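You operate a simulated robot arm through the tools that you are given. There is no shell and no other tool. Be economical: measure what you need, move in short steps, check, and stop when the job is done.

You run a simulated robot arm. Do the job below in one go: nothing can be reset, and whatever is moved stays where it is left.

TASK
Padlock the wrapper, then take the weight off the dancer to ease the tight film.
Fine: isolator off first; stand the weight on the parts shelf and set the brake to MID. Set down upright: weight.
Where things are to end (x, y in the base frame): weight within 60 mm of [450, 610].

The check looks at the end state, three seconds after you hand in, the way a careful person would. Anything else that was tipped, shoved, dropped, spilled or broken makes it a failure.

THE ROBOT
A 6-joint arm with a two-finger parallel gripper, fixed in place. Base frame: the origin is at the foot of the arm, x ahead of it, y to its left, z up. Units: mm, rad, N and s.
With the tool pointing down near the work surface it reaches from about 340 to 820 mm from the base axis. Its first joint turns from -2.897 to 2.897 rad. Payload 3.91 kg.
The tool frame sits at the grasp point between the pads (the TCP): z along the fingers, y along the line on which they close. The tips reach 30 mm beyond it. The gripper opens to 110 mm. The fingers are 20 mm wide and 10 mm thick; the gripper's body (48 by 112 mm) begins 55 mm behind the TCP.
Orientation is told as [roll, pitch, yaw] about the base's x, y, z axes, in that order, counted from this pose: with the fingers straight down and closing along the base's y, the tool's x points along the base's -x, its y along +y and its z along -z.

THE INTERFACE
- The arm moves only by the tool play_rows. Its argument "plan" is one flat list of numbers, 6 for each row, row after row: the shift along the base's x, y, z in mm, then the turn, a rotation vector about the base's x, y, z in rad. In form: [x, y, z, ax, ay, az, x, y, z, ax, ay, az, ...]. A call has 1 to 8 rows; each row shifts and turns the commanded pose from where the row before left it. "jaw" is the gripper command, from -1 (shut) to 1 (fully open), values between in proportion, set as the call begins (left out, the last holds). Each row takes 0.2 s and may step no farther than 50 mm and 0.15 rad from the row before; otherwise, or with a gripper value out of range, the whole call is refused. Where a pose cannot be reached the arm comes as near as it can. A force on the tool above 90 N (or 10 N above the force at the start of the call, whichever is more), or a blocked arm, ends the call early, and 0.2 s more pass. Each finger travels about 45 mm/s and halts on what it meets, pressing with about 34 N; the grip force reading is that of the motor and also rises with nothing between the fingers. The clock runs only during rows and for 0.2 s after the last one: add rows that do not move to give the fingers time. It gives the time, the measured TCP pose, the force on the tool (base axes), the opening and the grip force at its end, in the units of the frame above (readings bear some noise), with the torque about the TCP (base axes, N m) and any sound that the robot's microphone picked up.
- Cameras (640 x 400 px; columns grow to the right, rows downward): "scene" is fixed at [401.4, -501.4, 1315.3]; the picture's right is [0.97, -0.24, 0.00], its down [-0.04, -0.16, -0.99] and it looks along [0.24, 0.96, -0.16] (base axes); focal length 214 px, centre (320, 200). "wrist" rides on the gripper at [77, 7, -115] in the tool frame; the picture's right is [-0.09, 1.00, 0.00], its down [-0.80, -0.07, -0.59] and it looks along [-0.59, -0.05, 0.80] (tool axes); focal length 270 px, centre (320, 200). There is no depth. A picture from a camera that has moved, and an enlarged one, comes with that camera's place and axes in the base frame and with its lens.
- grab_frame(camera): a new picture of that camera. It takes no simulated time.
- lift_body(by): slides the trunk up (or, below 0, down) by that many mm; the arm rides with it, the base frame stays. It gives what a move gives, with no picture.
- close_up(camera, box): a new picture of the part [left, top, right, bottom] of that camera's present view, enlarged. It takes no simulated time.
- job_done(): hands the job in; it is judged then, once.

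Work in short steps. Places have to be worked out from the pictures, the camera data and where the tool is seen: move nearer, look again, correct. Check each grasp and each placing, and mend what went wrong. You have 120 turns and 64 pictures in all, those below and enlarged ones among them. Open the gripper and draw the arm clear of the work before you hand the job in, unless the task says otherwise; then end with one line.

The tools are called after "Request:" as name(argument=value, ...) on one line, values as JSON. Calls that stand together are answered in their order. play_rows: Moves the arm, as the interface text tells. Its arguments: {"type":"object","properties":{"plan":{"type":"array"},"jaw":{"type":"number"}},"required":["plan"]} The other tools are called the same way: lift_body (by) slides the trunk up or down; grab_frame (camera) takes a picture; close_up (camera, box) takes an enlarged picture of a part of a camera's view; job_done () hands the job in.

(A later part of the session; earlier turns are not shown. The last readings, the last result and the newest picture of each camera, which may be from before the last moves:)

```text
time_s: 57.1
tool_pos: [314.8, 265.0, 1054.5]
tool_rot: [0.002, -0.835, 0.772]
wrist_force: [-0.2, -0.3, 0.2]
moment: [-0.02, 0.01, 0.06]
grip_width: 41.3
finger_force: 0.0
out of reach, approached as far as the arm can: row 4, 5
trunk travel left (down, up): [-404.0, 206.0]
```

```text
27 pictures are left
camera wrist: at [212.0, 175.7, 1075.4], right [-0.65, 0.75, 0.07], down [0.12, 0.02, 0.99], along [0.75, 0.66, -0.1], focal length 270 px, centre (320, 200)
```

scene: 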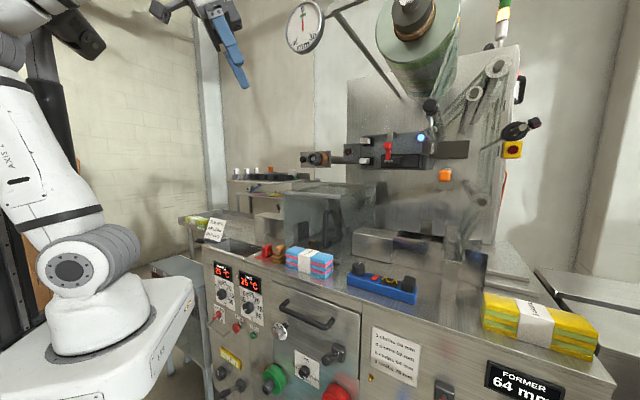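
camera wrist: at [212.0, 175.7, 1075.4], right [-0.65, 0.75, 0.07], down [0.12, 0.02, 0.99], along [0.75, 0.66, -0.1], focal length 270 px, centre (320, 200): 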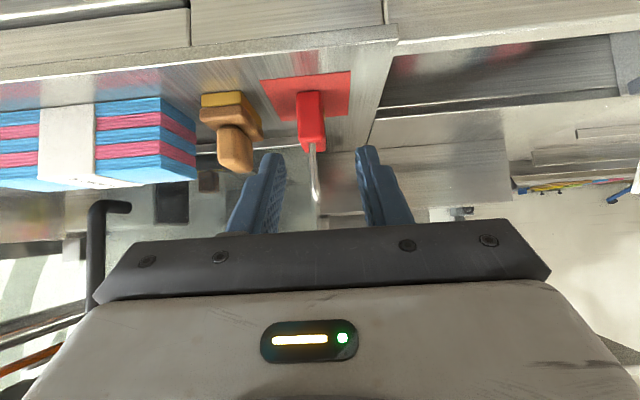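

Padlock centre confirmed at e≈35; TCP e is 28. Correct e and descend diagonally around the padlock body.

Request:
play_rows(plan=[4.7, -4.8, 0, 0, 0, 0, 0, 0, 0, 0, 0, 0, 15.7, 15.2, -14.1, 0, 0, 0, 15.7, 15.2, -14.1, 0, 0, 0, 0, 0, 0, 0, 0, 0])

Request:
close_up(camera="wrist", box=[200, 40, 440, 240])

```text
time_s: 58.4
tool_pos: [349.9, 290.1, 1024.7]
tool_rot: [0.001, -0.833, 0.774]
wrist_force: [-0.3, -0.1, 0.3]
moment: [-0.01, 0.0, 0.01]
grip_width: 41.1
finger_force: 0.0
trunk travel left (down, up): [-404.0, 206.0]
```

```text
2.00 times, centred on (320, 140) of wrist
camera zoom: at [247.0, 201.4, 1045.7], right [-0.66, 0.75, 0.07], down [0.12, 0.02, 0.99], along [0.75, 0.66, -0.1], focal length 541 px, centre (320, 320)
```

zoom: 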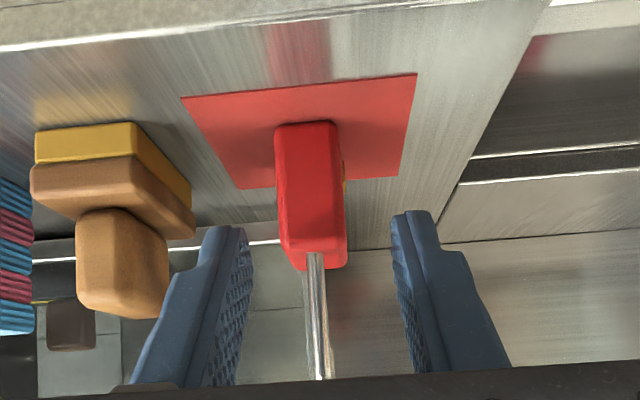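

Well centred with clearance to the sponge. Advance the rest and close.

Request:
play_rows(plan=[16.2, 15.4, -13.3, 0, 0, 0, 16.3, 15.4, -13.4, 0, 0, 0, 0, 0, 0, 0, 0, 0])

Request:
play_rows(plan=[0, 0, 0, 0, 0, 0, 0, 0, 0, 0, 0, 0, 0, 0, 0, 0, 0, 0], jaw=-1)

Request:
close_up(camera="scene", box=[230, 215, 310, 275])

```text
time_s: 59.1
tool_pos: [360.6, 296.6, 1017.2]
tool_rot: [-0.014, -0.828, 0.774]
wrist_force: [-0.3, 0.1, -0.4]
moment: [-0.01, -0.02, 0.0]
grip_width: 41.4
finger_force: 0.1
out of reach, approached as far as the arm can: row 1, 2
trunk travel left (down, up): [-404.0, 206.0]
```

```text
time_s: 60.0
tool_pos: [361.0, 296.7, 1017.4]
tool_rot: [-0.015, -0.83, 0.775]
wrist_force: [0.1, 0.9, -0.6]
moment: [0.02, 0.0, 0.0]
grip_width: 21.2
finger_force: 34.1
trunk travel left (down, up): [-404.0, 206.0]
```

```text
6.67 times, centred on (270, 245) of scene
camera zoom: at [401.4, -501.4, 1315.3], right [0.97, -0.24, 0.0], down [-0.04, -0.16, -0.99], along [0.24, 0.96, -0.16], focal length 1430 px, centre (653, -100)
```

zoom: 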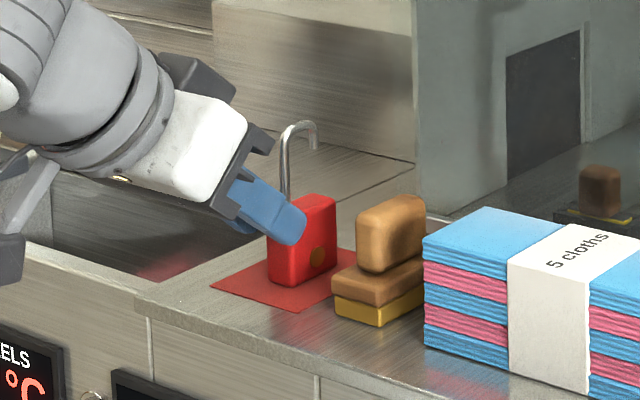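

It stopped short (n≈465) and I only pinched the top corner. Reopen, then retreat and re-approach with the trunk lower so the arm has reach.

Request:
play_rows(plan=[0, 0, 0, 0, 0, 0, 0, 0, 0, 0, 0, 0, 0, 0, 0, 0, 0, 0], jaw=-0.25)

Request:
play_rows(plan=[-14, -13.5, 14, 0, 0, 0, -14, -13.5, 14, 0, 0, 0, -14, -13.5, 14, 0, 0, 0, 0, 0, 45, 0, 0, 0, 0, 0, 45, 0, 0, 0, 0, 0, 45, 0, 0, 0])

```text
time_s: 60.8
tool_pos: [361.2, 297.4, 1017.1]
tool_rot: [-0.013, -0.828, 0.777]
wrist_force: [0.1, 0.6, 0.2]
moment: [0.0, 0.01, -0.01]
grip_width: 41.3
finger_force: 0.0
trunk travel left (down, up): [-404.0, 206.0]
```

```text
time_s: 62.1
tool_pos: [349.3, 280.1, 1164.5]
tool_rot: [0.0, -0.833, 0.775]
wrist_force: [0.2, 0.6, -1.0]
moment: [0.0, -0.04, 0.0]
grip_width: 41.2
finger_force: 0.1
out of reach, approached as far as the arm can: row 1, 2, 3
trunk travel left (down, up): [-404.0, 206.0]
```

Request:
play_rows(plan=[-18.4, -9.6, 0, 0, 0, 0])

Request:
lift_body(by=-135)

```text
time_s: 62.5
tool_pos: [329.6, 270.8, 1165.9]
tool_rot: [-0.001, -0.834, 0.776]
wrist_force: [-0.1, 0.9, -0.5]
moment: [-0.01, 0.01, 0.01]
grip_width: 41.4
finger_force: 0.0
trunk travel left (down, up): [-404.0, 206.0]
```

```text
time_s: 64.2
tool_pos: [331.1, 269.5, 1031.4]
tool_rot: [0.0, -0.832, 0.773]
wrist_force: [-0.8, 0.1, -0.2]
moment: [0.01, 0.01, 0.02]
grip_width: 41.3
finger_force: 0.0
trunk travel left (down, up): [-269.0, 341.0]
```

Now advance to the padlock body from (331, 270, 1031).

Request:
play_rows(plan=[12.8, 12.9, -8.4, 0, 0, 0, 12.8, 12.9, -8.4, 0, 0, 0, 12.8, 12.9, -8.4, 0, 0, 0, 12.8, 12.9, -8.2, 0, 0, 0, 0, 0, 0, 0, 0, 0])

Request:
close_up(camera="scene", box=[230, 215, 310, 275])

```text
time_s: 65.4
tool_pos: [382.5, 321.7, 998.1]
tool_rot: [-0.001, -0.833, 0.776]
wrist_force: [0.2, -0.3, 1.7]
moment: [0.01, 0.02, 0.01]
grip_width: 41.4
finger_force: 0.0
trunk travel left (down, up): [-269.0, 341.0]
```

```text
6.67 times, centred on (270, 245) of scene
camera zoom: at [401.4, -501.4, 1315.3], right [0.97, -0.24, 0.0], down [-0.04, -0.16, -0.99], along [0.24, 0.96, -0.16], focal length 1430 px, centre (653, -100)
```

zoom: 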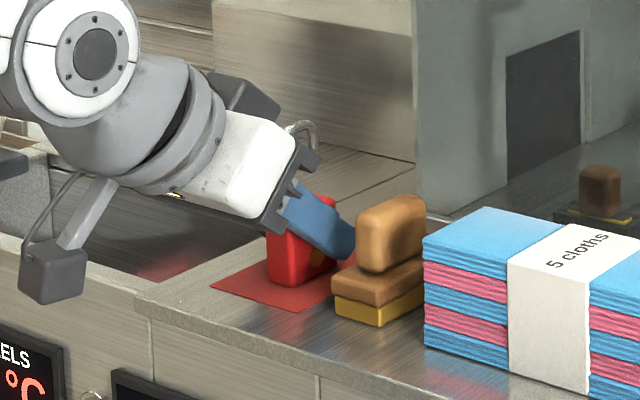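

Fingers straddle the body well. Close and lift slightly.

Request:
play_rows(plan=[0, 0, 0, 0, 0, 0, 0, 0, 0, 0, 0, 0, 0, 0, 0, 0, 0, 0, 0, 0, 0, 0, 0, 0], jaw=-1)

Request:
play_rows(plan=[0, 0, 20, 0, 0, 0, 0, 0, 20, 0, 0, 0, 0, 0, 20, 0, 0, 0])

Request:
close_up(camera="scene", box=[230, 205, 310, 265])

```text
time_s: 66.4
tool_pos: [382.7, 321.7, 998.7]
tool_rot: [0.0, -0.834, 0.775]
wrist_force: [0.1, -0.1, 0.2]
moment: [0.02, 0.0, 0.02]
grip_width: 21.6
finger_force: 33.1
trunk travel left (down, up): [-269.0, 341.0]
```

```text
time_s: 67.2
tool_pos: [383.1, 323.8, 1058.6]
tool_rot: [0.0, -0.833, 0.775]
wrist_force: [-0.2, 0.0, -1.8]
moment: [0.0, 0.02, 0.03]
grip_width: 21.6
finger_force: 34.3
trunk travel left (down, up): [-269.0, 341.0]
```

```text
6.67 times, centred on (270, 235) of scene
camera zoom: at [401.4, -501.4, 1315.3], right [0.97, -0.24, 0.0], down [-0.04, -0.16, -0.99], along [0.24, 0.96, -0.16], focal length 1430 px, centre (653, -33)
```

zoom: 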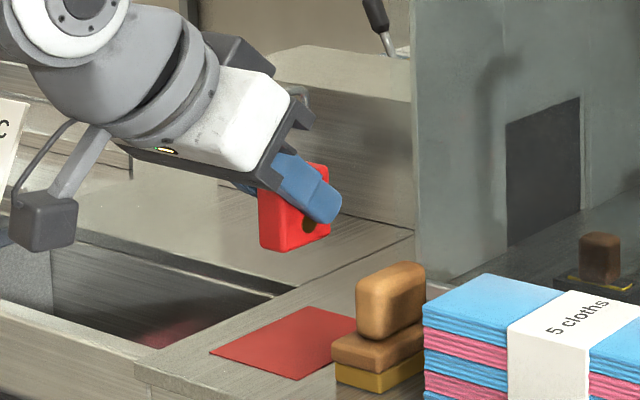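

Padlock is held upright. Retract from the table, then travel left in front of the panel to e≈−238.

Request:
play_rows(plan=[-24, -23.3, 8, 0, 0, 0, -24, -23.3, 0, 0, 0, 0, -24, -23.3, 0, 0, 0, 0, -32, 22, 0, 0, 0, 0, -32, 22, 0, 0, 0, 0, -32, 22, 0, 0, 0, 0, -32, 22, 0, 0, 0, 0])

Request:
play_rows(plan=[-32, 22, 0, 0, 0, 0, -32, 22, 0, 0, 0, 0, -32, 22, 0, 0, 0, 0])

```text
time_s: 68.8
tool_pos: [181.2, 343.8, 1064.7]
tool_rot: [-0.001, -0.836, 0.777]
wrist_force: [-0.5, -0.5, -0.7]
moment: [0.01, 0.03, 0.01]
grip_width: 21.4
finger_force: 34.0
trunk travel left (down, up): [-269.0, 341.0]
```

```text
time_s: 69.6
tool_pos: [85.3, 407.9, 1064.6]
tool_rot: [0.001, -0.834, 0.774]
wrist_force: [0.4, -0.3, -1.7]
moment: [-0.02, 0.02, 0.02]
grip_width: 21.4
finger_force: 34.2
trunk travel left (down, up): [-269.0, 341.0]
```

Request:
lift_body(by=-264)

Request:
play_rows(plan=[0, 0, -46, 0, 0, 0, 0, 0, -46, 0, 0, 0, 0, 0, -46, 0, 0, 0, 0, 0, -46, 0, 0, 0, 0, 0, -47, 0, 0, 0])

Request:
close_up(camera="scene", box=[180, 290, 260, 360])

Request:
grab_frame(camera="wrist")

```text
time_s: 72.3
tool_pos: [86.3, 408.3, 800.6]
tool_rot: [0.001, -0.832, 0.775]
wrist_force: [1.1, 0.6, -1.4]
moment: [0.04, 0.0, -0.02]
grip_width: 21.4
finger_force: 33.7
trunk travel left (down, up): [-5.0, 605.0]
```

```text
time_s: 73.5
tool_pos: [88.1, 409.2, 566.9]
tool_rot: [0.002, -0.833, 0.773]
wrist_force: [0.1, -1.0, -0.3]
moment: [0.01, 0.04, 0.0]
grip_width: 21.5
finger_force: 34.0
trunk travel left (down, up): [-5.0, 605.0]
```

```text
5.71 times, centred on (220, 325) of scene
camera zoom: at [401.4, -501.4, 1315.3], right [0.97, -0.24, 0.0], down [-0.04, -0.16, -0.99], along [0.24, 0.96, -0.16], focal length 1226 px, centre (891, -514)
```

zoom: 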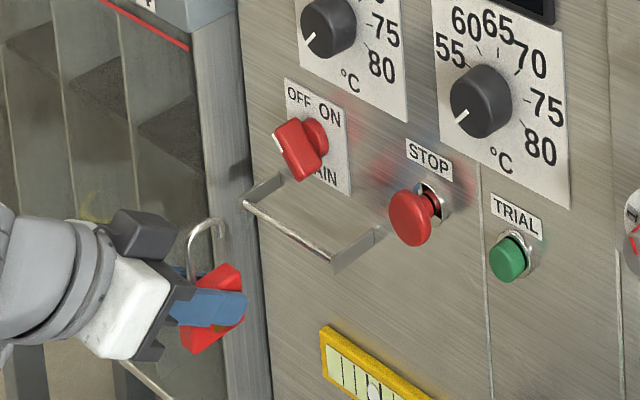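

```text
21 pictures are left
camera wrist: at [-14.1, 320.6, 587.9], right [-0.65, 0.75, 0.07], down [0.12, 0.02, 0.99], along [0.75, 0.66, -0.1], focal length 270 px, centre (320, 200)
```

wrist: 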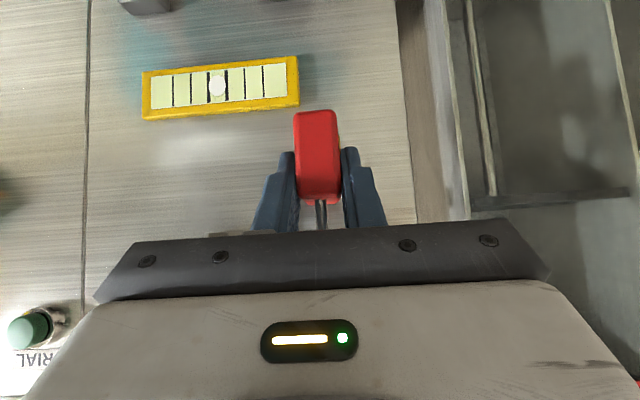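

Tip height (~600) and body top (~574) bracket the rod (~587). Move 50 mm straight toward the panel so the rod enters under the free end.

Request:
play_rows(plan=[9, 8.7, 0, 0, 0, 0, 9, 8.7, 0, 0, 0, 0, 9, 8.7, 0, 0, 0, 0, 9, 8.7, 0, 0, 0, 0])

Request:
close_up(camera="scene", box=[190, 300, 250, 350])

```text
time_s: 74.5
tool_pos: [123.8, 444.2, 568.9]
tool_rot: [-0.001, -0.834, 0.776]
wrist_force: [0.1, 0.0, -1.2]
moment: [0.0, 0.0, -0.05]
grip_width: 21.5
finger_force: 33.9
trunk travel left (down, up): [-5.0, 605.0]
```

```text
8.00 times, centred on (220, 325) of scene
camera zoom: at [401.4, -501.4, 1315.3], right [0.97, -0.24, 0.0], down [-0.04, -0.16, -0.99], along [0.24, 0.96, -0.16], focal length 1716 px, centre (1120, -800)
```

zoom: 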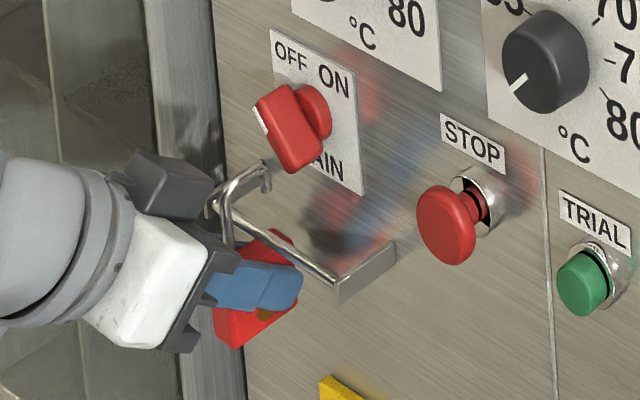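

The rod is now between the tall leg and the free end. Lower gently.

Request:
play_rows(plan=[0, 0, -6, 0, 0, 0, 0, 0, -6, 0, 0, 0, 0, 0, -6, 0, 0, 0, 0, 0, -5, 0, 0, 0])

Request:
close_up(camera="scene", box=[190, 300, 250, 350])

```text
time_s: 75.5
tool_pos: [123.7, 442.1, 545.3]
tool_rot: [0.0, -0.832, 0.774]
wrist_force: [-0.4, -0.1, -0.6]
moment: [-0.03, 0.03, -0.01]
grip_width: 21.5
finger_force: 33.7
trunk travel left (down, up): [-5.0, 605.0]
```

```text
8.00 times, centred on (220, 325) of scene
camera zoom: at [401.4, -501.4, 1315.3], right [0.97, -0.24, 0.0], down [-0.04, -0.16, -0.99], along [0.24, 0.96, -0.16], focal length 1716 px, centre (1120, -800)
```

zoom: 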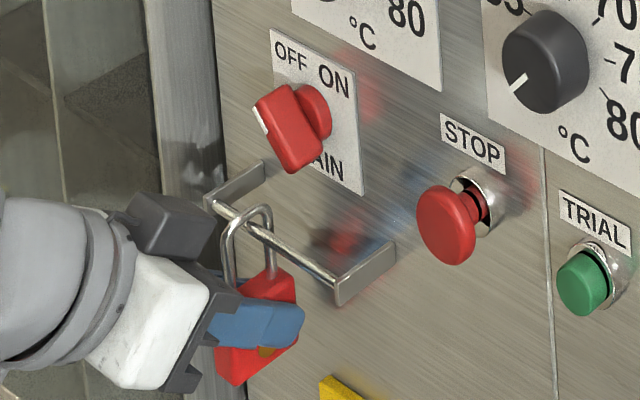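

The shackle now encloses the rod (it appears to have snapped shut). Lower a little more until the rod takes the weight.

Request:
play_rows(plan=[0, 0, -3, 0, 0, 0, 0, 0, -3, 0, 0, 0, 0, 0, -3, 0, 0, 0])

Request:
close_up(camera="scene", box=[200, 310, 240, 345])

```text
time_s: 76.3
tool_pos: [121.3, 444.3, 539.0]
tool_rot: [0.002, -0.839, 0.774]
wrist_force: [-3.4, 9.7, 32.9]
moment: [-0.24, -0.45, -0.01]
grip_width: 22.2
finger_force: 34.0
trunk travel left (down, up): [-5.0, 605.0]
```

```text
11.43 times, centred on (220, 328) of scene
camera zoom: at [401.4, -501.4, 1315.3], right [0.97, -0.24, 0.0], down [-0.04, -0.16, -0.99], along [0.24, 0.96, -0.16], focal length 2451 px, centre (1463, -1257)
```

zoom: 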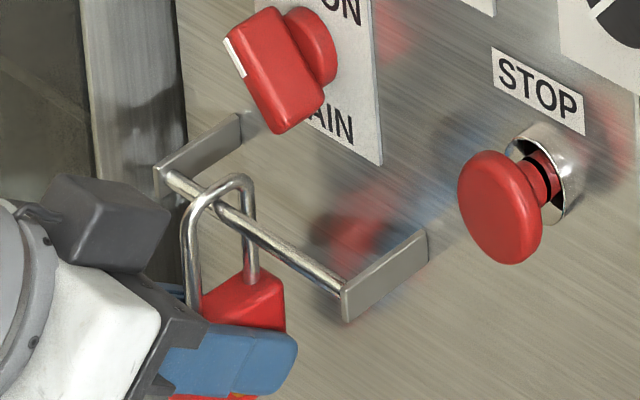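

Rod contact felt (33 N) and the shackle is shut around it. Ease up 3 mm, open, and withdraw along the tool axis.

Request:
play_rows(plan=[0, 0, 3, 0, 0, 0])

Request:
play_rows(plan=[0, 0, 0, 0, 0, 0, 0, 0, 0, 0, 0, 0, 0, 0, 0, 0, 0, 0], jaw=-0.2)

Request:
play_rows(plan=[-10, -10, 0, 0, 0, 0, -14, -14, 0, 0, 0, 0, -14, -14, 0, 0, 0, 0])

Request:
close_up(camera="scene", box=[180, 290, 260, 360])

```text
time_s: 76.7
tool_pos: [122.9, 443.6, 540.0]
tool_rot: [0.0, -0.833, 0.774]
wrist_force: [0.7, 10.8, 19.4]
moment: [-0.42, -0.13, 0.07]
grip_width: 21.5
finger_force: 33.5
trunk travel left (down, up): [-5.0, 605.0]
```

```text
time_s: 77.5
tool_pos: [122.7, 442.1, 540.5]
tool_rot: [-0.002, -0.832, 0.776]
wrist_force: [-0.6, 0.1, 0.4]
moment: [0.02, -0.03, 0.0]
grip_width: 43.8
finger_force: 0.0
trunk travel left (down, up): [-5.0, 605.0]
```

```text
time_s: 78.3
tool_pos: [83.6, 403.3, 541.2]
tool_rot: [0.0, -0.832, 0.773]
wrist_force: [0.0, 0.3, 0.3]
moment: [-0.02, -0.03, -0.02]
grip_width: 43.9
finger_force: 0.1
trunk travel left (down, up): [-5.0, 605.0]
```

```text
5.71 times, centred on (220, 325) of scene
camera zoom: at [401.4, -501.4, 1315.3], right [0.97, -0.24, 0.0], down [-0.04, -0.16, -0.99], along [0.24, 0.96, -0.16], focal length 1226 px, centre (891, -514)
```

zoom: 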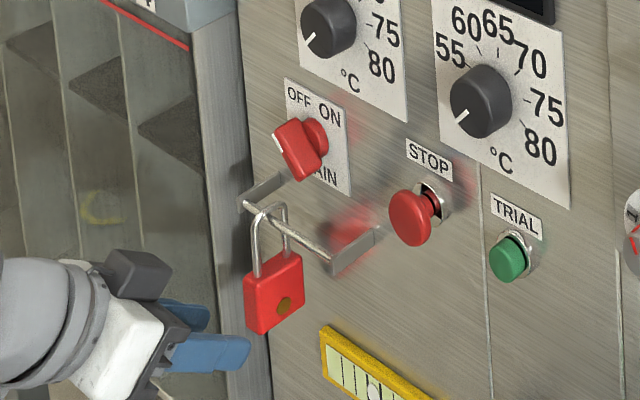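

Padlock hangs locked on the rail. While low, I'll set the brake next: go up and travel right along the panel to the brake knob (est. (500, 119, 620)).

Request:
play_rows(plan=[0, 0, 42, 0, 0, 0, 0, 0, 42, 0, 0, 0, 0, 0, 42, 0, 0, 0, 0, 0, 42, 0, 0, 0, 32.9, -29.4, 0, 0, 0, 0, 32.9, -29.4, 0, 0, 0, 0, 32.9, -29.4, 0, 0, 0, 0])

Request:
play_rows(plan=[34.9, -28.9, 0, 0, 0, 0, 34.9, -28.9, 0, 0, 0, 0, 34.9, -28.9, 0, 0, 0, 0, 34.9, -28.9, 0, 0, 0, 0, 27.1, -37, 0, 0, 0, 0, 27.1, -37, 0, 0, 0, 0, 27.1, -37, 0, 0, 0, 0, 27.1, -37, 0, 0, 0, 0])

Request:
grab_frame(camera="wrist")

```text
time_s: 79.9
tool_pos: [184.3, 318.5, 706.9]
tool_rot: [0.0, -0.835, 0.776]
wrist_force: [-0.2, -0.3, 0.0]
moment: [-0.01, 0.0, -0.01]
grip_width: 43.9
finger_force: 0.0
trunk travel left (down, up): [-5.0, 605.0]
```

```text
time_s: 81.1
tool_pos: [277.0, 235.7, 721.0]
tool_rot: [0.004, -0.872, 1.067]
wrist_force: [-0.4, 0.1, -0.5]
moment: [-0.01, 0.0, -0.01]
grip_width: 44.1
finger_force: 0.1
trunk travel left (down, up): [-5.0, 605.0]
stopped in row 5: the arm was blocked; the commanded pose is now the measured one
```

```text
16 pictures are left
camera wrist: at [206.1, 121.5, 736.1], right [-0.85, 0.53, 0.07], down [0.09, 0.02, 1.0], along [0.52, 0.85, -0.06], focal length 270 px, centre (320, 200)
```

wrist: 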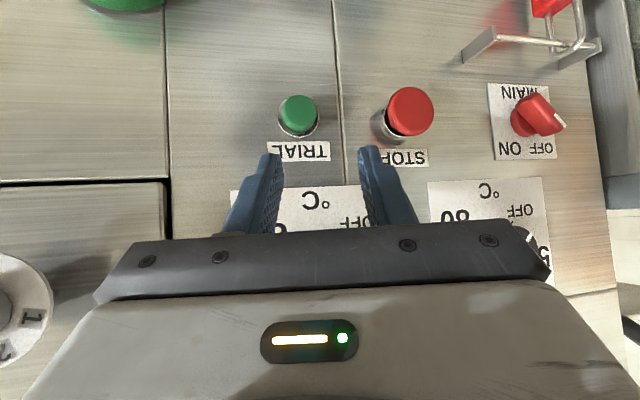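

Too close to the base axis at this trunk height. I'll do the weight next (high), raising the trunk 600 mm, and come back for the brake afterwards.

Request:
lift_body(by=600)

Request:
play_rows(plan=[10, -30, 0, 0, 0, -0.1, 10, -35, 0, 0, 0, -0.1, 20, -40, 0, 0, 0, -0.09, 20, -40, 0, 0, 0, 0, 20, -40, 0, 0, 0, 0])

```text
refused: 600 is not a number from -400 to 400
```

```text
time_s: 81.7
tool_pos: [264.9, 231.1, 700.7]
tool_rot: [0.048, -0.809, 1.063]
wrist_force: [0.5, 0.7, 0.4]
moment: [0.0, 0.0, 0.02]
grip_width: 44.0
finger_force: 0.1
trunk travel left (down, up): [-5.0, 605.0]
stopped in row 3: the arm was blocked; the commanded pose is now the measured one
```

Request:
lift_body(by=400)

Request:
lift_body(by=200)

```text
time_s: 85.5
tool_pos: [257.0, 234.4, 1101.8]
tool_rot: [0.017, -0.812, 1.077]
wrist_force: [-0.1, 1.1, -0.7]
moment: [0.04, 0.01, -0.01]
grip_width: 43.8
finger_force: 0.1
trunk travel left (down, up): [-405.0, 205.0]
```

```text
time_s: 87.7
tool_pos: [256.7, 235.1, 1302.7]
tool_rot: [0.017, -0.812, 1.076]
wrist_force: [-0.1, -0.3, 0.0]
moment: [-0.02, -0.01, 0.0]
grip_width: 44.2
finger_force: 0.0
trunk travel left (down, up): [-605.0, 5.0]
```

Now swing the tool outward and yaw toward the dancer (staying in front of the machine, below the gauge).

Request:
play_rows(plan=[24, 10, 0, 0, 0, 0, 24, -10, 0, 0, 0, -0.13, 22, -14, 0, 0, 0, -0.13, 22, -14, 0, 0, 0, -0.13, 22, -14, 0, 0, 0, -0.13, 22, -14, 0, 0, 0, -0.13, 0, 0, 0, 0, 0, -0.12])

```text
time_s: 89.3
tool_pos: [394.4, 178.4, 1301.1]
tool_rot: [0.019, -0.81, 0.309]
wrist_force: [0.3, -1.1, 0.6]
moment: [0.01, 0.01, 0.01]
grip_width: 43.9
finger_force: 0.0
trunk travel left (down, up): [-605.0, 5.0]
```

Request:
lift_body(by=-200)

Request:
play_rows(plan=[20.7, -29.8, 32, 0.028, -0.0907, 0, 20.7, -29.8, 32, 0.028, -0.0907, 0, 20.7, -29.8, 32, 0.028, -0.0907, 0, 20.7, -29.8, 32, 0.028, -0.0907, 0, 20.7, -29.8, 32, 0.028, -0.0907, 0, 20.7, -29.8, 32, 0.028, -0.0907, 0, 20.7, -29.8, 32, 0.028, -0.0907, 0, 20.7, -29.8, 32, 0.028, -0.0907, 0])

Request:
grab_frame(camera="scene")

```text
time_s: 91.5
tool_pos: [394.0, 178.6, 1102.2]
tool_rot: [0.017, -0.81, 0.307]
wrist_force: [-1.3, -0.5, -1.0]
moment: [0.03, 0.02, 0.0]
grip_width: 44.3
finger_force: 0.1
trunk travel left (down, up): [-405.0, 205.0]
```

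```text
time_s: 93.3
tool_pos: [561.0, -61.7, 1357.0]
tool_rot: [-1.695, -1.564, 2.02]
wrist_force: [-0.7, -0.4, -0.3]
moment: [0.01, -0.02, -0.02]
grip_width: 43.9
finger_force: 0.0
trunk travel left (down, up): [-405.0, 205.0]
```

```text
15 pictures are left
```

scene: 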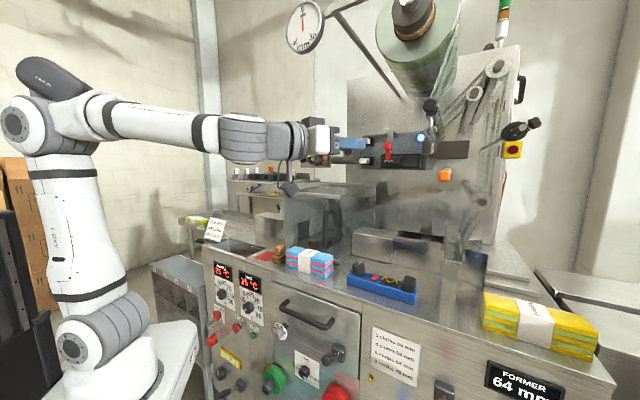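

The arm is low and clear of the gauge; tool is level at az 0.32. Advance to ~90 mm short of the weight with jaws at ~64 mm.

Request:
play_rows(plan=[40, 2, 0, 0, 0, 0, 40, 2, 0, 0, 0, 0, 40, 2, 0, 0, 0, 0, 40, 2, 0, 0, 0, 0, 0, 0, 0, 0, 0, 0], jaw=0.16)

Request:
close_up(camera="scene", box=[370, 80, 470, 190])

Request:
grab_frame(camera="wrist")

```text
time_s: 94.5
tool_pos: [721.5, -50.8, 1356.2]
tool_rot: [-1.598, -1.566, 1.923]
wrist_force: [0.0, 0.0, 0.4]
moment: [0.0, 0.02, -0.01]
grip_width: 63.6
finger_force: 0.0
trunk travel left (down, up): [-405.0, 205.0]
```

```text
3.64 times, centred on (420, 135) of scene
camera zoom: at [401.4, -501.4, 1315.3], right [0.97, -0.24, 0.0], down [-0.04, -0.16, -0.99], along [0.24, 0.96, -0.16], focal length 780 px, centre (-44, 436)
```

zoom: 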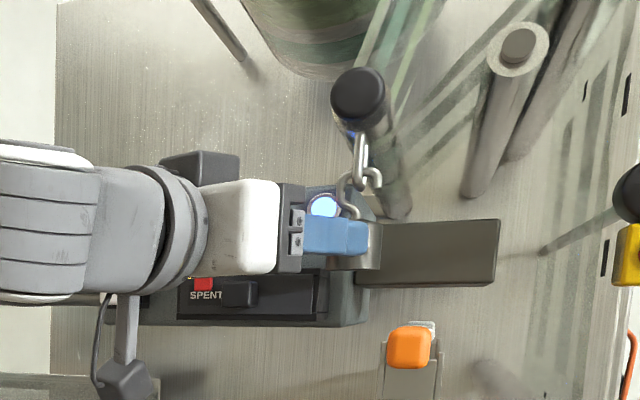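

```text
13 pictures are left
camera wrist: at [611.5, -80.1, 1281.0], right [-0.32, 0.95, 0.08], down [-0.54, -0.25, 0.8], along [0.78, 0.21, 0.59], focal length 270 px, centre (320, 200)
```

wrist: 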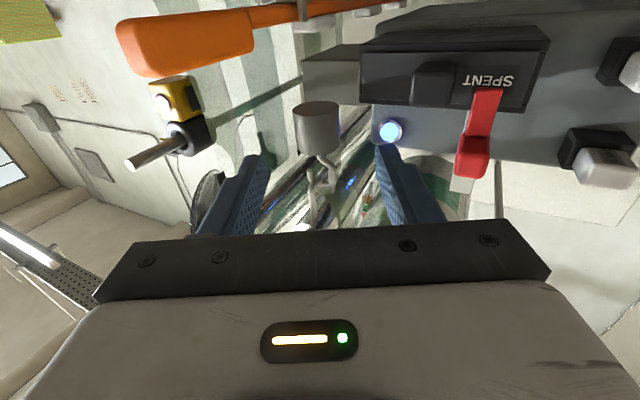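

Weight confirmed at ≈(806, −25, 1358). Advance straight so it sits between the pads, then close.

Request:
play_rows(plan=[21.1, 6.4, 0.4, 0, 0, 0, 21.1, 6.4, 0.4, 0, 0, 0, 21.1, 6.5, 0.4, 0, 0, 0, 21.1, 6.5, 0.4, 0, 0, 0, 0, 0, 0, 0, 0, 0])

```text
time_s: 95.7
tool_pos: [803.8, -27.1, 1360.1]
tool_rot: [-1.54, -1.564, 1.859]
wrist_force: [0.5, 0.5, -0.7]
moment: [0.0, -0.01, -0.02]
grip_width: 63.7
finger_force: 0.1
trunk travel left (down, up): [-405.0, 205.0]
```

Request:
play_rows(plan=[0, 0, 0, 0, 0, 0, 0, 0, 0, 0, 0, 0, 0, 0, 0, 0, 0, 0, 0, 0, 0, 0, 0, 0], jaw=-1)

Request:
close_up(camera="scene", box=[410, 90, 460, 165])

```text
time_s: 96.7
tool_pos: [804.2, -27.4, 1358.9]
tool_rot: [-1.517, -1.564, 1.838]
wrist_force: [1.2, 0.3, -0.2]
moment: [-0.03, 0.02, -0.01]
grip_width: 32.4
finger_force: 34.3
trunk travel left (down, up): [-405.0, 205.0]
```

```text
5.33 times, centred on (435, 128) of scene
camera zoom: at [401.4, -501.4, 1315.3], right [0.97, -0.24, 0.0], down [-0.04, -0.16, -0.99], along [0.24, 0.96, -0.16], focal length 1144 px, centre (-293, 587)
```

zoom: 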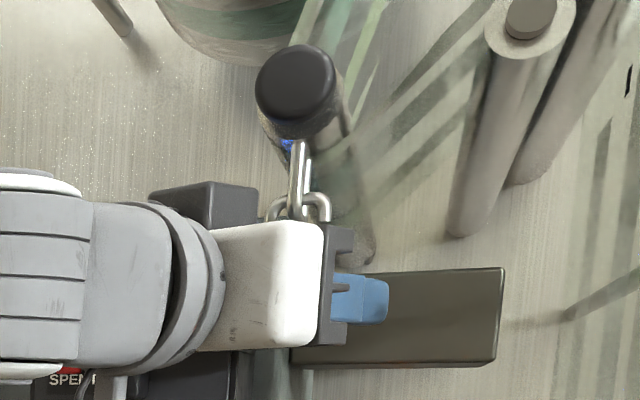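

Gripped (32 mm). Lift 10 mm and look at the hook vs bail.

Request:
play_rows(plan=[0, 0, 5, 0, 0, 0, 0, 0, 5, 0, 0, 0])

Request:
close_up(camera="scene", box=[420, 100, 450, 140])

```text
time_s: 97.3
tool_pos: [804.1, -26.7, 1369.1]
tool_rot: [-1.493, -1.566, 1.816]
wrist_force: [-0.3, -1.0, -1.3]
moment: [0.03, -0.01, -0.01]
grip_width: 32.4
finger_force: 33.7
trunk travel left (down, up): [-405.0, 205.0]
```

```text
10.00 times, centred on (435, 120) of scene
camera zoom: at [401.4, -501.4, 1315.3], right [0.97, -0.24, 0.0], down [-0.04, -0.16, -0.99], along [0.24, 0.96, -0.16], focal length 2145 px, centre (-830, 1000)
```

zoom: 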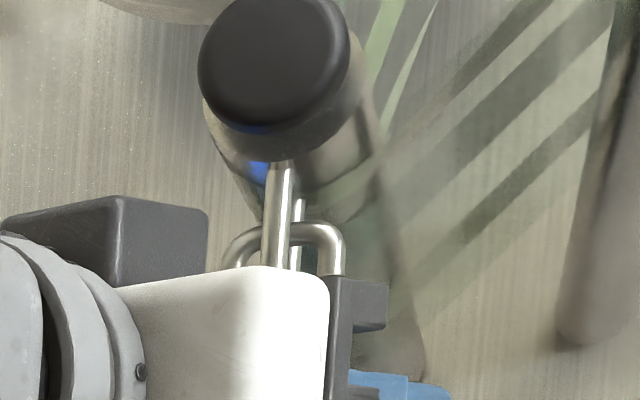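

Tip appears ~3 mm above the bar. Raise 2 mm more, then slide left (−e) 30 mm in small steps watching force.

Request:
play_rows(plan=[0, 0, 2, 0, 0, 0, -4.9, 5, 0, 0, 0, 0, -4.9, 5, 0, 0, 0, 0, -4.9, 5, 0, 0, 0, 0])

Request:
close_up(camera="scene", box=[420, 100, 450, 140])

```text
time_s: 98.3
tool_pos: [790.0, -9.3, 1372.7]
tool_rot: [-1.521, -1.563, 1.843]
wrist_force: [-1.1, 0.0, -2.2]
moment: [-0.02, 0.02, -0.03]
grip_width: 32.6
finger_force: 33.2
trunk travel left (down, up): [-405.0, 205.0]
```

```text
10.00 times, centred on (435, 120) of scene
camera zoom: at [401.4, -501.4, 1315.3], right [0.97, -0.24, 0.0], down [-0.04, -0.16, -0.99], along [0.24, 0.96, -0.16], focal length 2145 px, centre (-830, 1000)
```

zoom: 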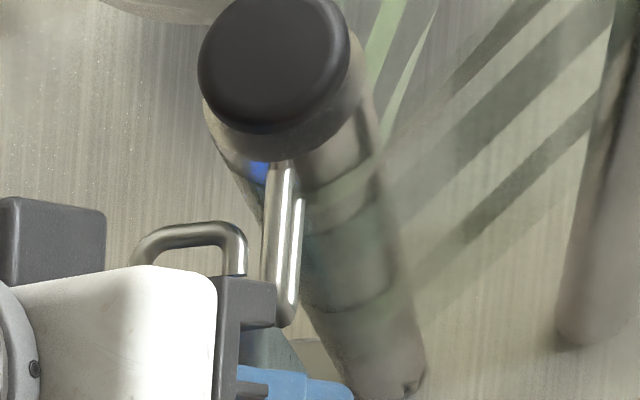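

Free of the bail. Lower 20 mm and withdraw along the tool axis.

Request:
play_rows(plan=[-2, 2, -10, 0, 0, 0, 0, 0, -10, 0, 0, 0, -28, -9.4, 0, 0, 0, 0, -38, -12.8, 0, 0, 0, 0, -38, -12.8, 0, 0, 0, 0, -38, -12.8, 0, 0, 0, 0, -38, -12.8, 0, 0, 0, 0])

```text
time_s: 99.9
tool_pos: [606.8, -70.6, 1350.6]
tool_rot: [-1.625, -1.564, 1.949]
wrist_force: [-0.2, -0.2, -1.8]
moment: [-0.02, 0.01, -0.02]
grip_width: 32.6
finger_force: 33.8
trunk travel left (down, up): [-405.0, 205.0]
```

Weight in hand. Raise and swing left in an arc (r≈500–570) above the sealing unit toward the shelf, yawing to face it.

Request:
play_rows(plan=[0, 0, 45, 0, 0, 0, -18.5, 35.5, 8, 0, 0, 0.03, -18.5, 35.5, 7, 0, 0, 0.03, -13.5, 23.7, 0, 0, 0, 0.03, -13.5, 23.7, 0, 0, 0, 0.03, -13, 21.8, 0, 0, 0, 0.03, -13, 21.8, 0, 0, 0, 0.03, -20, 42, 0, 0, 0, 0.03])

```text
time_s: 101.7
tool_pos: [496.4, 135.3, 1413.0]
tool_rot: [-1.657, -1.562, 2.19]
wrist_force: [-0.4, -0.2, -1.2]
moment: [0.04, -0.02, 0.0]
grip_width: 32.6
finger_force: 34.0
trunk travel left (down, up): [-405.0, 205.0]
```

Request:
play_rows(plan=[-18, 41, 0, 0, 0, 0.03, -21, 39, 0, 0, 0, 0.03, -25, 37, 0, 0, 0, 0.03, -23, 37, 0, 0, 0, 0.03, -27, 34, 0, 0, 0, 0.03, -29, 33, 0, 0, 0, 0.03, -33, 29, 0, 0, 0, 0.03, -34, 27, 0, 0, 0, 0.02])

```text
time_s: 103.5
tool_pos: [310.1, 383.4, 1406.7]
tool_rot: [-1.585, -1.566, 2.347]
wrist_force: [0.2, 0.1, -1.5]
moment: [0.0, -0.02, 0.03]
grip_width: 32.2
finger_force: 33.5
out of reach, approached as far as the arm can: row 4, 5
trunk travel left (down, up): [-405.0, 205.0]
```

At (310, 383, 1407), facing the shelf. Move to above the shelf's near edge, z ≈1295.

Request:
play_rows(plan=[13.6, 31.5, -28, 0, 0, 0, 13.6, 31.5, -28, 0, 0, 0, 13.6, 31.5, -28, 0, 0, 0, 13.5, 31.5, -28, 0, 0, 0, 0, 0, 0, 0, 0, 0])

Request:
close_up(camera="scene", box=[220, 150, 310, 210])

```text
time_s: 104.7
tool_pos: [363.4, 508.8, 1292.6]
tool_rot: [-1.575, -1.563, 2.338]
wrist_force: [0.5, 0.1, -0.9]
moment: [-0.01, -0.02, 0.01]
grip_width: 32.3
finger_force: 34.1
trunk travel left (down, up): [-405.0, 205.0]
```

```text
6.67 times, centred on (265, 180) of scene
camera zoom: at [401.4, -501.4, 1315.3], right [0.97, -0.24, 0.0], down [-0.04, -0.16, -0.99], along [0.24, 0.96, -0.16], focal length 1430 px, centre (687, 333)
```

zoom: 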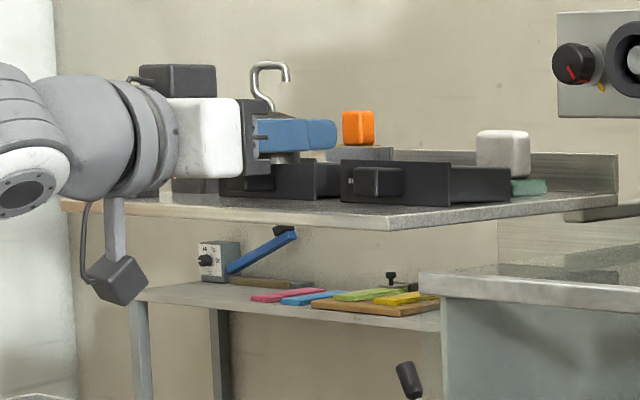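

Upright over the shelf edge. Lower 30 mm, then in 2 mm steps to contact.

Request:
play_rows(plan=[0, 0, -15, 0, 0, 0, 0, 0, -12, 0, 0, 0, 0, 0, -2, 0, 0, 0, 0, 0, 0, 0, 0, 0])

```text
time_s: 105.7
tool_pos: [362.6, 508.7, 1263.5]
tool_rot: [-1.804, -1.562, 2.566]
wrist_force: [1.1, 1.5, 4.3]
moment: [0.14, 0.05, -0.01]
grip_width: 32.2
finger_force: 34.3
trunk travel left (down, up): [-405.0, 205.0]
```

Request:
play_rows(plan=[0, 0, -1.5, 0, 0, 0, 0, 0, 0, 0, 0, 0])

Request:
close_up(camera="scene", box=[235, 160, 285, 200])

```text
time_s: 106.3
tool_pos: [363.7, 507.1, 1264.4]
tool_rot: [-2.171, -1.564, 2.934]
wrist_force: [2.0, 5.3, 15.6]
moment: [0.24, 0.16, -0.08]
grip_width: 32.3
finger_force: 34.1
trunk travel left (down, up): [-405.0, 205.0]
```

```text
10.00 times, centred on (260, 180) of scene
camera zoom: at [401.4, -501.4, 1315.3], right [0.97, -0.24, 0.0], down [-0.04, -0.16, -0.99], along [0.24, 0.96, -0.16], focal length 2145 px, centre (920, 400)
```

zoom: 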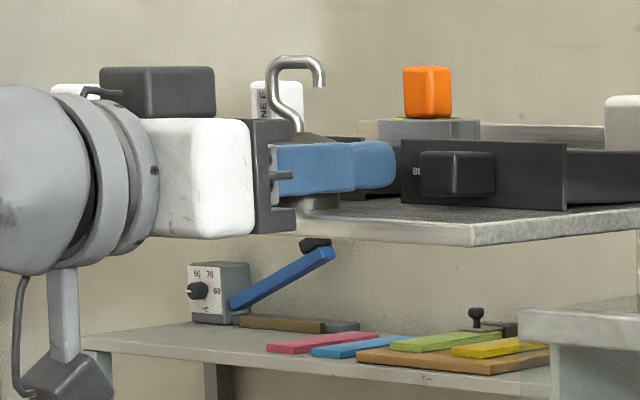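

The contact is right beneath the TCP, so the weight's base rests on the shelf. Relax slightly and release.

Request:
play_rows(plan=[0, 0, 1.5, 0, 0, 0])

Request:
play_rows(plan=[0, 0, 0, 0, 0, 0, 0, 0, 0, 0, 0, 0, 0, 0, 0, 0, 0, 0], jaw=0.1)

Request:
play_rows(plan=[-14, -14, 0, 0, 0, 0, -25, -24, 0, 0, 0, 0, -28, -27, 0, 0, 0, 0])

Request:
close_up(camera="scene", box=[235, 160, 285, 200])

```text
time_s: 106.7
tool_pos: [363.0, 507.3, 1264.0]
tool_rot: [-1.733, -1.563, 2.497]
wrist_force: [3.2, 3.8, 13.9]
moment: [0.13, 0.07, -0.03]
grip_width: 32.2
finger_force: 34.6
trunk travel left (down, up): [-405.0, 205.0]
```

```text
time_s: 107.5
tool_pos: [362.3, 508.3, 1262.8]
tool_rot: [-1.466, -1.564, 2.229]
wrist_force: [-1.2, 0.3, 0.9]
moment: [0.04, 0.03, -0.02]
grip_width: 60.5
finger_force: 0.1
trunk travel left (down, up): [-405.0, 205.0]
```

```text
time_s: 108.3
tool_pos: [297.1, 442.1, 1264.4]
tool_rot: [-1.529, -1.564, 2.292]
wrist_force: [0.0, 0.3, -0.2]
moment: [-0.03, -0.01, 0.02]
grip_width: 60.6
finger_force: 0.2
trunk travel left (down, up): [-405.0, 205.0]
```

```text
10.00 times, centred on (260, 180) of scene
camera zoom: at [401.4, -501.4, 1315.3], right [0.97, -0.24, 0.0], down [-0.04, -0.16, -0.99], along [0.24, 0.96, -0.16], focal length 2145 px, centre (920, 400)
```

zoom: 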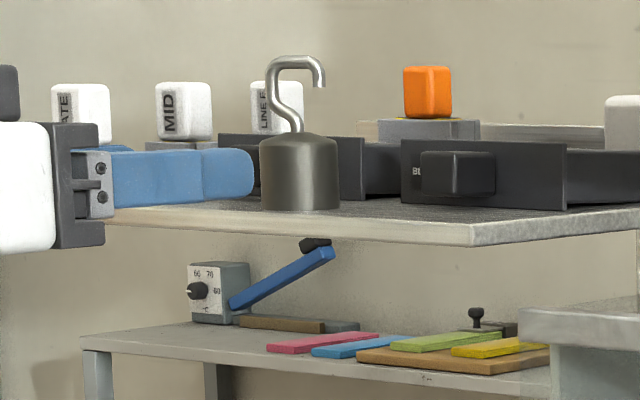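

Weight stands upright on the front of the shelf. Now raise and turn the tool vertical for the regrasp from above.

Request:
play_rows(plan=[0, 0, 18, -0.104, 0.1078, 0, 0, 0, 18, -0.104, 0.1078, 0, 0, 0, 18, -0.104, 0.1078, 0, 0, 0, 18, -0.104, 0.1078, 0, 0, 0, 18, -0.104, 0.1078, 0, 0, 0, 18, -0.104, 0.1078, 0, 0, 0, 18, -0.104, 0.1078, 0, 0, 0, 10, -0.104, 0.1078, 0])

Request:
play_rows(plan=[0, 0, 0, -0.087, 0.09, 0, 0, 0, 0, -0.087, 0.09, 0, 0, 0, 0, -0.083, 0.0855, 0, 0, 0, 0, 0, 0, 0])

```text
time_s: 110.1
tool_pos: [296.7, 445.1, 1398.4]
tool_rot: [-0.008, -0.367, 0.778]
wrist_force: [0.4, -0.1, 0.4]
moment: [-0.03, 0.0, 0.03]
grip_width: 60.5
finger_force: 0.1
trunk travel left (down, up): [-405.0, 205.0]
```

```text
time_s: 111.1
tool_pos: [283.8, 418.9, 1338.6]
tool_rot: [-0.005, -0.003, 0.773]
wrist_force: [-0.7, -1.0, -0.3]
moment: [-0.03, 0.02, 0.0]
grip_width: 60.5
finger_force: 0.1
out of reach, approached as far as the arm can: row 1, 2, 3
trunk travel left (down, up): [-405.0, 205.0]
```

Vertical now, but near the upper reach. Raise trunk 110 mm, then move above the weight.

Request:
lift_body(by=110)

Request:
play_rows(plan=[26, 29, 0, 0, 0, 0, 20, 22, -15, 0, 0, 0, 0, 0, -30, 0, 0, 0])

Request:
grab_frame(camera="wrist")

```text
time_s: 112.5
tool_pos: [282.5, 417.7, 1447.7]
tool_rot: [-0.004, -0.006, 0.774]
wrist_force: [0.4, 0.1, 0.7]
moment: [0.03, 0.01, 0.01]
grip_width: 60.4
finger_force: 0.0
trunk travel left (down, up): [-515.0, 95.0]
```

```text
time_s: 113.3
tool_pos: [324.3, 461.3, 1389.9]
tool_rot: [-0.005, -0.006, 0.772]
wrist_force: [0.3, -0.6, 0.1]
moment: [0.03, -0.01, 0.04]
grip_width: 60.4
finger_force: 0.0
out of reach, approached as far as the arm can: row 1
trunk travel left (down, up): [-515.0, 95.0]
```

```text
6 pictures are left
camera wrist: at [263.0, 413.5, 1504.3], right [-0.63, 0.77, 0.0], down [0.62, 0.51, 0.6], along [0.47, 0.38, -0.8], focal length 270 px, centre (320, 200)
```

wrist: 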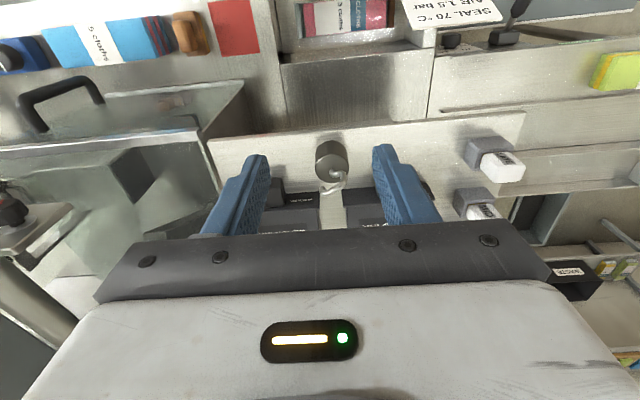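

Weight seen at ≈(361, 506), consistent with the release point. Move over it and descend to TCP z ≈1281.

Request:
play_rows(plan=[19, 23, 0, 0, 0, 0, 18.5, 23, 0, 0, 0, 0, 0, 0, -36, 0, 0, 0, 0, 0, -36, 0, 0, 0, 0, 0, -34, 0, 0, 0, 0, 0, 0, 0, 0, 0])

```text
time_s: 114.7
tool_pos: [359.0, 501.2, 1275.6]
tool_rot: [-0.003, -0.007, 0.774]
wrist_force: [-0.3, 0.7, 3.0]
moment: [0.06, 0.1, 0.0]
grip_width: 60.5
finger_force: 0.1
out of reach, approached as far as the arm can: row 2
trunk travel left (down, up): [-515.0, 95.0]
```

Slightly short and low; raise 3 mm, shift 7 mm, then close.

Request:
play_rows(plan=[0, 0, 4, 0, 0, 0, 3.6, 6.5, 0, 0, 0, 0, 0, 0, 0, 0, 0, 0])

Request:
play_rows(plan=[0, 0, 0, 0, 0, 0, 0, 0, 0, 0, 0, 0, 0, 0, 0, 0, 0, 0, 0, 0, 0, 0, 0, 0], jaw=-1)

```text
time_s: 115.5
tool_pos: [362.5, 507.2, 1279.3]
tool_rot: [-0.004, -0.004, 0.773]
wrist_force: [0.3, -0.2, 1.5]
moment: [-0.03, 0.01, -0.01]
grip_width: 60.3
finger_force: 0.1
trunk travel left (down, up): [-515.0, 95.0]
```

```text
time_s: 116.5
tool_pos: [361.5, 507.4, 1278.9]
tool_rot: [-0.002, -0.006, 0.775]
wrist_force: [-0.5, -0.3, 0.5]
moment: [0.01, 0.0, -0.05]
grip_width: 32.5
finger_force: 33.9
trunk travel left (down, up): [-515.0, 95.0]
```

Firm grip on the body (32.5 mm). Lift 55 mm and carry over the drawers to ≈(462, 627).

Request:
play_rows(plan=[0, 0, 28, 0, 0, 0, 0, 0, 27, 0, 0, 0, 25, 30, 0, 0, 0, 0, 25, 30, 0, 0, 0, 0, 25, 30, 0, 0, 0, 0, 25.3, 30, 0, 0, 0, 0, 0, 0, 0, 0, 0, 0])

Request:
close_up(camera="wrist", box=[200, 60, 440, 240])

```text
time_s: 118.1
tool_pos: [405.5, 549.3, 1307.7]
tool_rot: [-0.002, -0.01, 0.772]
wrist_force: [0.1, 0.7, 16.1]
moment: [-0.03, 0.3, -0.02]
grip_width: 32.5
finger_force: 34.4
out of reach, approached as far as the arm can: row 4, 5, 6
trunk travel left (down, up): [-515.0, 95.0]
```

```text
2.22 times, centred on (320, 150) of wrist
camera zoom: at [343.2, 501.3, 1423.0], right [-0.63, 0.77, 0.0], down [0.62, 0.51, 0.6], along [0.47, 0.38, -0.8], focal length 601 px, centre (320, 311)
```

zoom: 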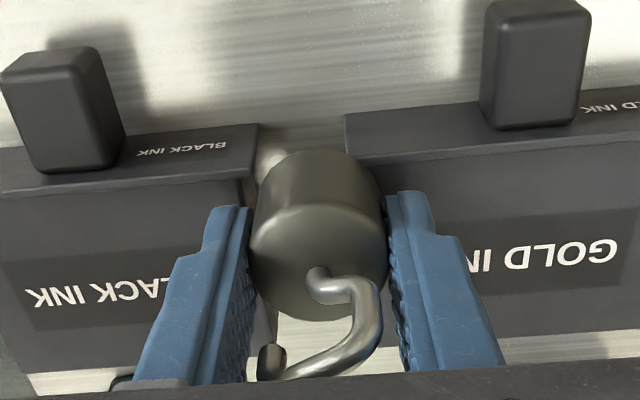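

The reach limit pulled it low and it's touching the drawer tops (16 N). Raise the trunk right away.

Request:
lift_body(by=50)

```text
time_s: 119.0
tool_pos: [404.6, 550.9, 1355.7]
tool_rot: [-0.004, -0.009, 0.773]
wrist_force: [0.5, -0.4, -1.0]
moment: [-0.02, 0.01, 0.0]
grip_width: 32.7
finger_force: 34.3
trunk travel left (down, up): [-565.0, 45.0]
```

Vertical tool can't reach over the drawers at that radius. I'll put the weight back on the front spot and regrasp with a ~43° tilt, which extends reach while the weight stays upright.

Request:
play_rows(plan=[-21.5, -21.7, 0, 0, 0, 0, -21.6, -21.8, 0, 0, 0, 0, 0, 0, -35, 0, 0, 0, 0, 0, -30, 0, 0, 0, 0, 0, -8, 0, 0, 0, 0, 0, 0, 0, 0, 0])

```text
time_s: 120.4
tool_pos: [362.3, 507.9, 1284.7]
tool_rot: [-0.007, -0.008, 0.773]
wrist_force: [-0.9, 0.8, -0.5]
moment: [0.01, -0.01, 0.01]
grip_width: 32.5
finger_force: 33.9
trunk travel left (down, up): [-565.0, 45.0]
```

Request:
play_rows(plan=[0, 0, -3, 0, 0, 0, 0, 0, -2, 0, 0, 0, 0, 0, 0, 0, 0, 0])

```text
time_s: 121.2
tool_pos: [362.8, 507.2, 1279.0]
tool_rot: [-0.003, -0.006, 0.773]
wrist_force: [0.6, 0.7, 3.0]
moment: [0.08, 0.04, -0.05]
grip_width: 32.8
finger_force: 34.0
trunk travel left (down, up): [-565.0, 45.0]
```

Contact at the original height — the weight is back on the shelf. Open and rise straight up.

Request:
play_rows(plan=[0, 0, 0, 0, 0, 0, 0, 0, 0, 0, 0, 0, 0, 0, 0, 0, 0, 0], jaw=0.1)

Request:
play_rows(plan=[0, 0, 35, 0, 0, 0, 0, 0, 40, 0, 0, 0, -15, -15, 10, 0, 0, 0, -30, -30, 0, 0, 0, 0])

```text
time_s: 122.0
tool_pos: [363.2, 507.5, 1278.1]
tool_rot: [-0.004, -0.007, 0.774]
wrist_force: [-0.3, 0.7, 0.1]
moment: [-0.01, 0.02, -0.01]
grip_width: 60.2
finger_force: 0.0
trunk travel left (down, up): [-565.0, 45.0]
```

```text
time_s: 123.0
tool_pos: [315.8, 460.1, 1363.9]
tool_rot: [-0.003, -0.009, 0.773]
wrist_force: [0.0, -0.5, -0.1]
moment: [0.01, -0.01, 0.02]
grip_width: 60.5
finger_force: 0.0
trunk travel left (down, up): [-565.0, 45.0]
```

Tilt the tool to ~43° here, ready to approach along its axis.

Request:
play_rows(plan=[0, 0, 0, 0.104, -0.1078, 0, 0, 0, 0, 0.104, -0.1078, 0, 0, 0, 0, 0.104, -0.1078, 0, 0, 0, 0, 0.104, -0.1078, 0, 0, 0, 0, 0.104, -0.1078, 0, 0, 0, 0, 0, 0, 0])

```text
time_s: 124.4
tool_pos: [317.9, 461.5, 1363.2]
tool_rot: [-0.008, -0.757, 0.778]
wrist_force: [-0.7, -0.2, 0.6]
moment: [-0.05, 0.02, -0.02]
grip_width: 60.5
finger_force: 0.1
trunk travel left (down, up): [-565.0, 45.0]
```

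Request:
play_rows(plan=[13.1, 13.5, -28, 0, 0, 0, 13.1, 13.5, -28, 0, 0, 0, 13.1, 13.5, -28, 0, 0, 0, 0, 0, 0, 0, 0, 0])

Request:
close_up(camera="wrist", box=[200, 60, 440, 240])

```text
time_s: 125.4
tool_pos: [355.5, 501.5, 1280.8]
tool_rot: [-0.008, -0.759, 0.775]
wrist_force: [-0.2, 0.3, -0.3]
moment: [-0.01, 0.0, -0.04]
grip_width: 60.3
finger_force: 0.0
trunk travel left (down, up): [-565.0, 45.0]
```

```text
2.22 times, centred on (320, 150) of wrist
camera zoom: at [253.2, 414.8, 1311.3], right [-0.65, 0.76, 0.05], down [0.17, 0.07, 0.98], along [0.74, 0.65, -0.18], focal length 601 px, centre (320, 311)
```

zoom: 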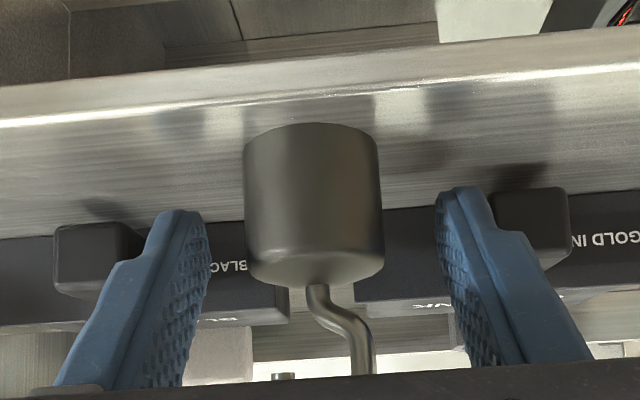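

Weight is upright and centred. Close and lift 60 mm, then advance carefully.

Request:
play_rows(plan=[0, 0, 0, 0, 0, 0, 0, 0, 0, 0, 0, 0, 0, 0, 0, 0, 0, 0, 0, 0, 0, 0, 0, 0], jaw=-1)

Request:
play_rows(plan=[0, 0, 20, 0, 0, 0, 0, 0, 20, 0, 0, 0, 0, 0, 20, 0, 0, 0, 24, 28, 0, 0, 0, 0])

```text
time_s: 126.4
tool_pos: [354.7, 502.1, 1280.1]
tool_rot: [-0.01, -0.758, 0.776]
wrist_force: [-0.9, 0.2, 1.5]
moment: [0.04, 0.01, 0.01]
grip_width: 32.4
finger_force: 34.1
trunk travel left (down, up): [-565.0, 45.0]
```

```text
time_s: 127.4
tool_pos: [381.5, 531.8, 1338.3]
tool_rot: [-0.01, -0.755, 0.776]
wrist_force: [0.4, 1.1, -1.7]
moment: [0.03, 0.02, 0.01]
grip_width: 32.4
finger_force: 34.2
trunk travel left (down, up): [-565.0, 45.0]
```

Request:
play_rows(plan=[24.2, 29.9, 2, 0, 0, 0, 24.2, 29.9, 0, 0, 0, 0])

```text
time_s: 128.0
tool_pos: [429.0, 591.5, 1342.4]
tool_rot: [-0.01, -0.757, 0.778]
wrist_force: [0.2, 0.0, -1.0]
moment: [-0.01, -0.05, 0.0]
grip_width: 32.2
finger_force: 33.9
trunk travel left (down, up): [-565.0, 45.0]
```

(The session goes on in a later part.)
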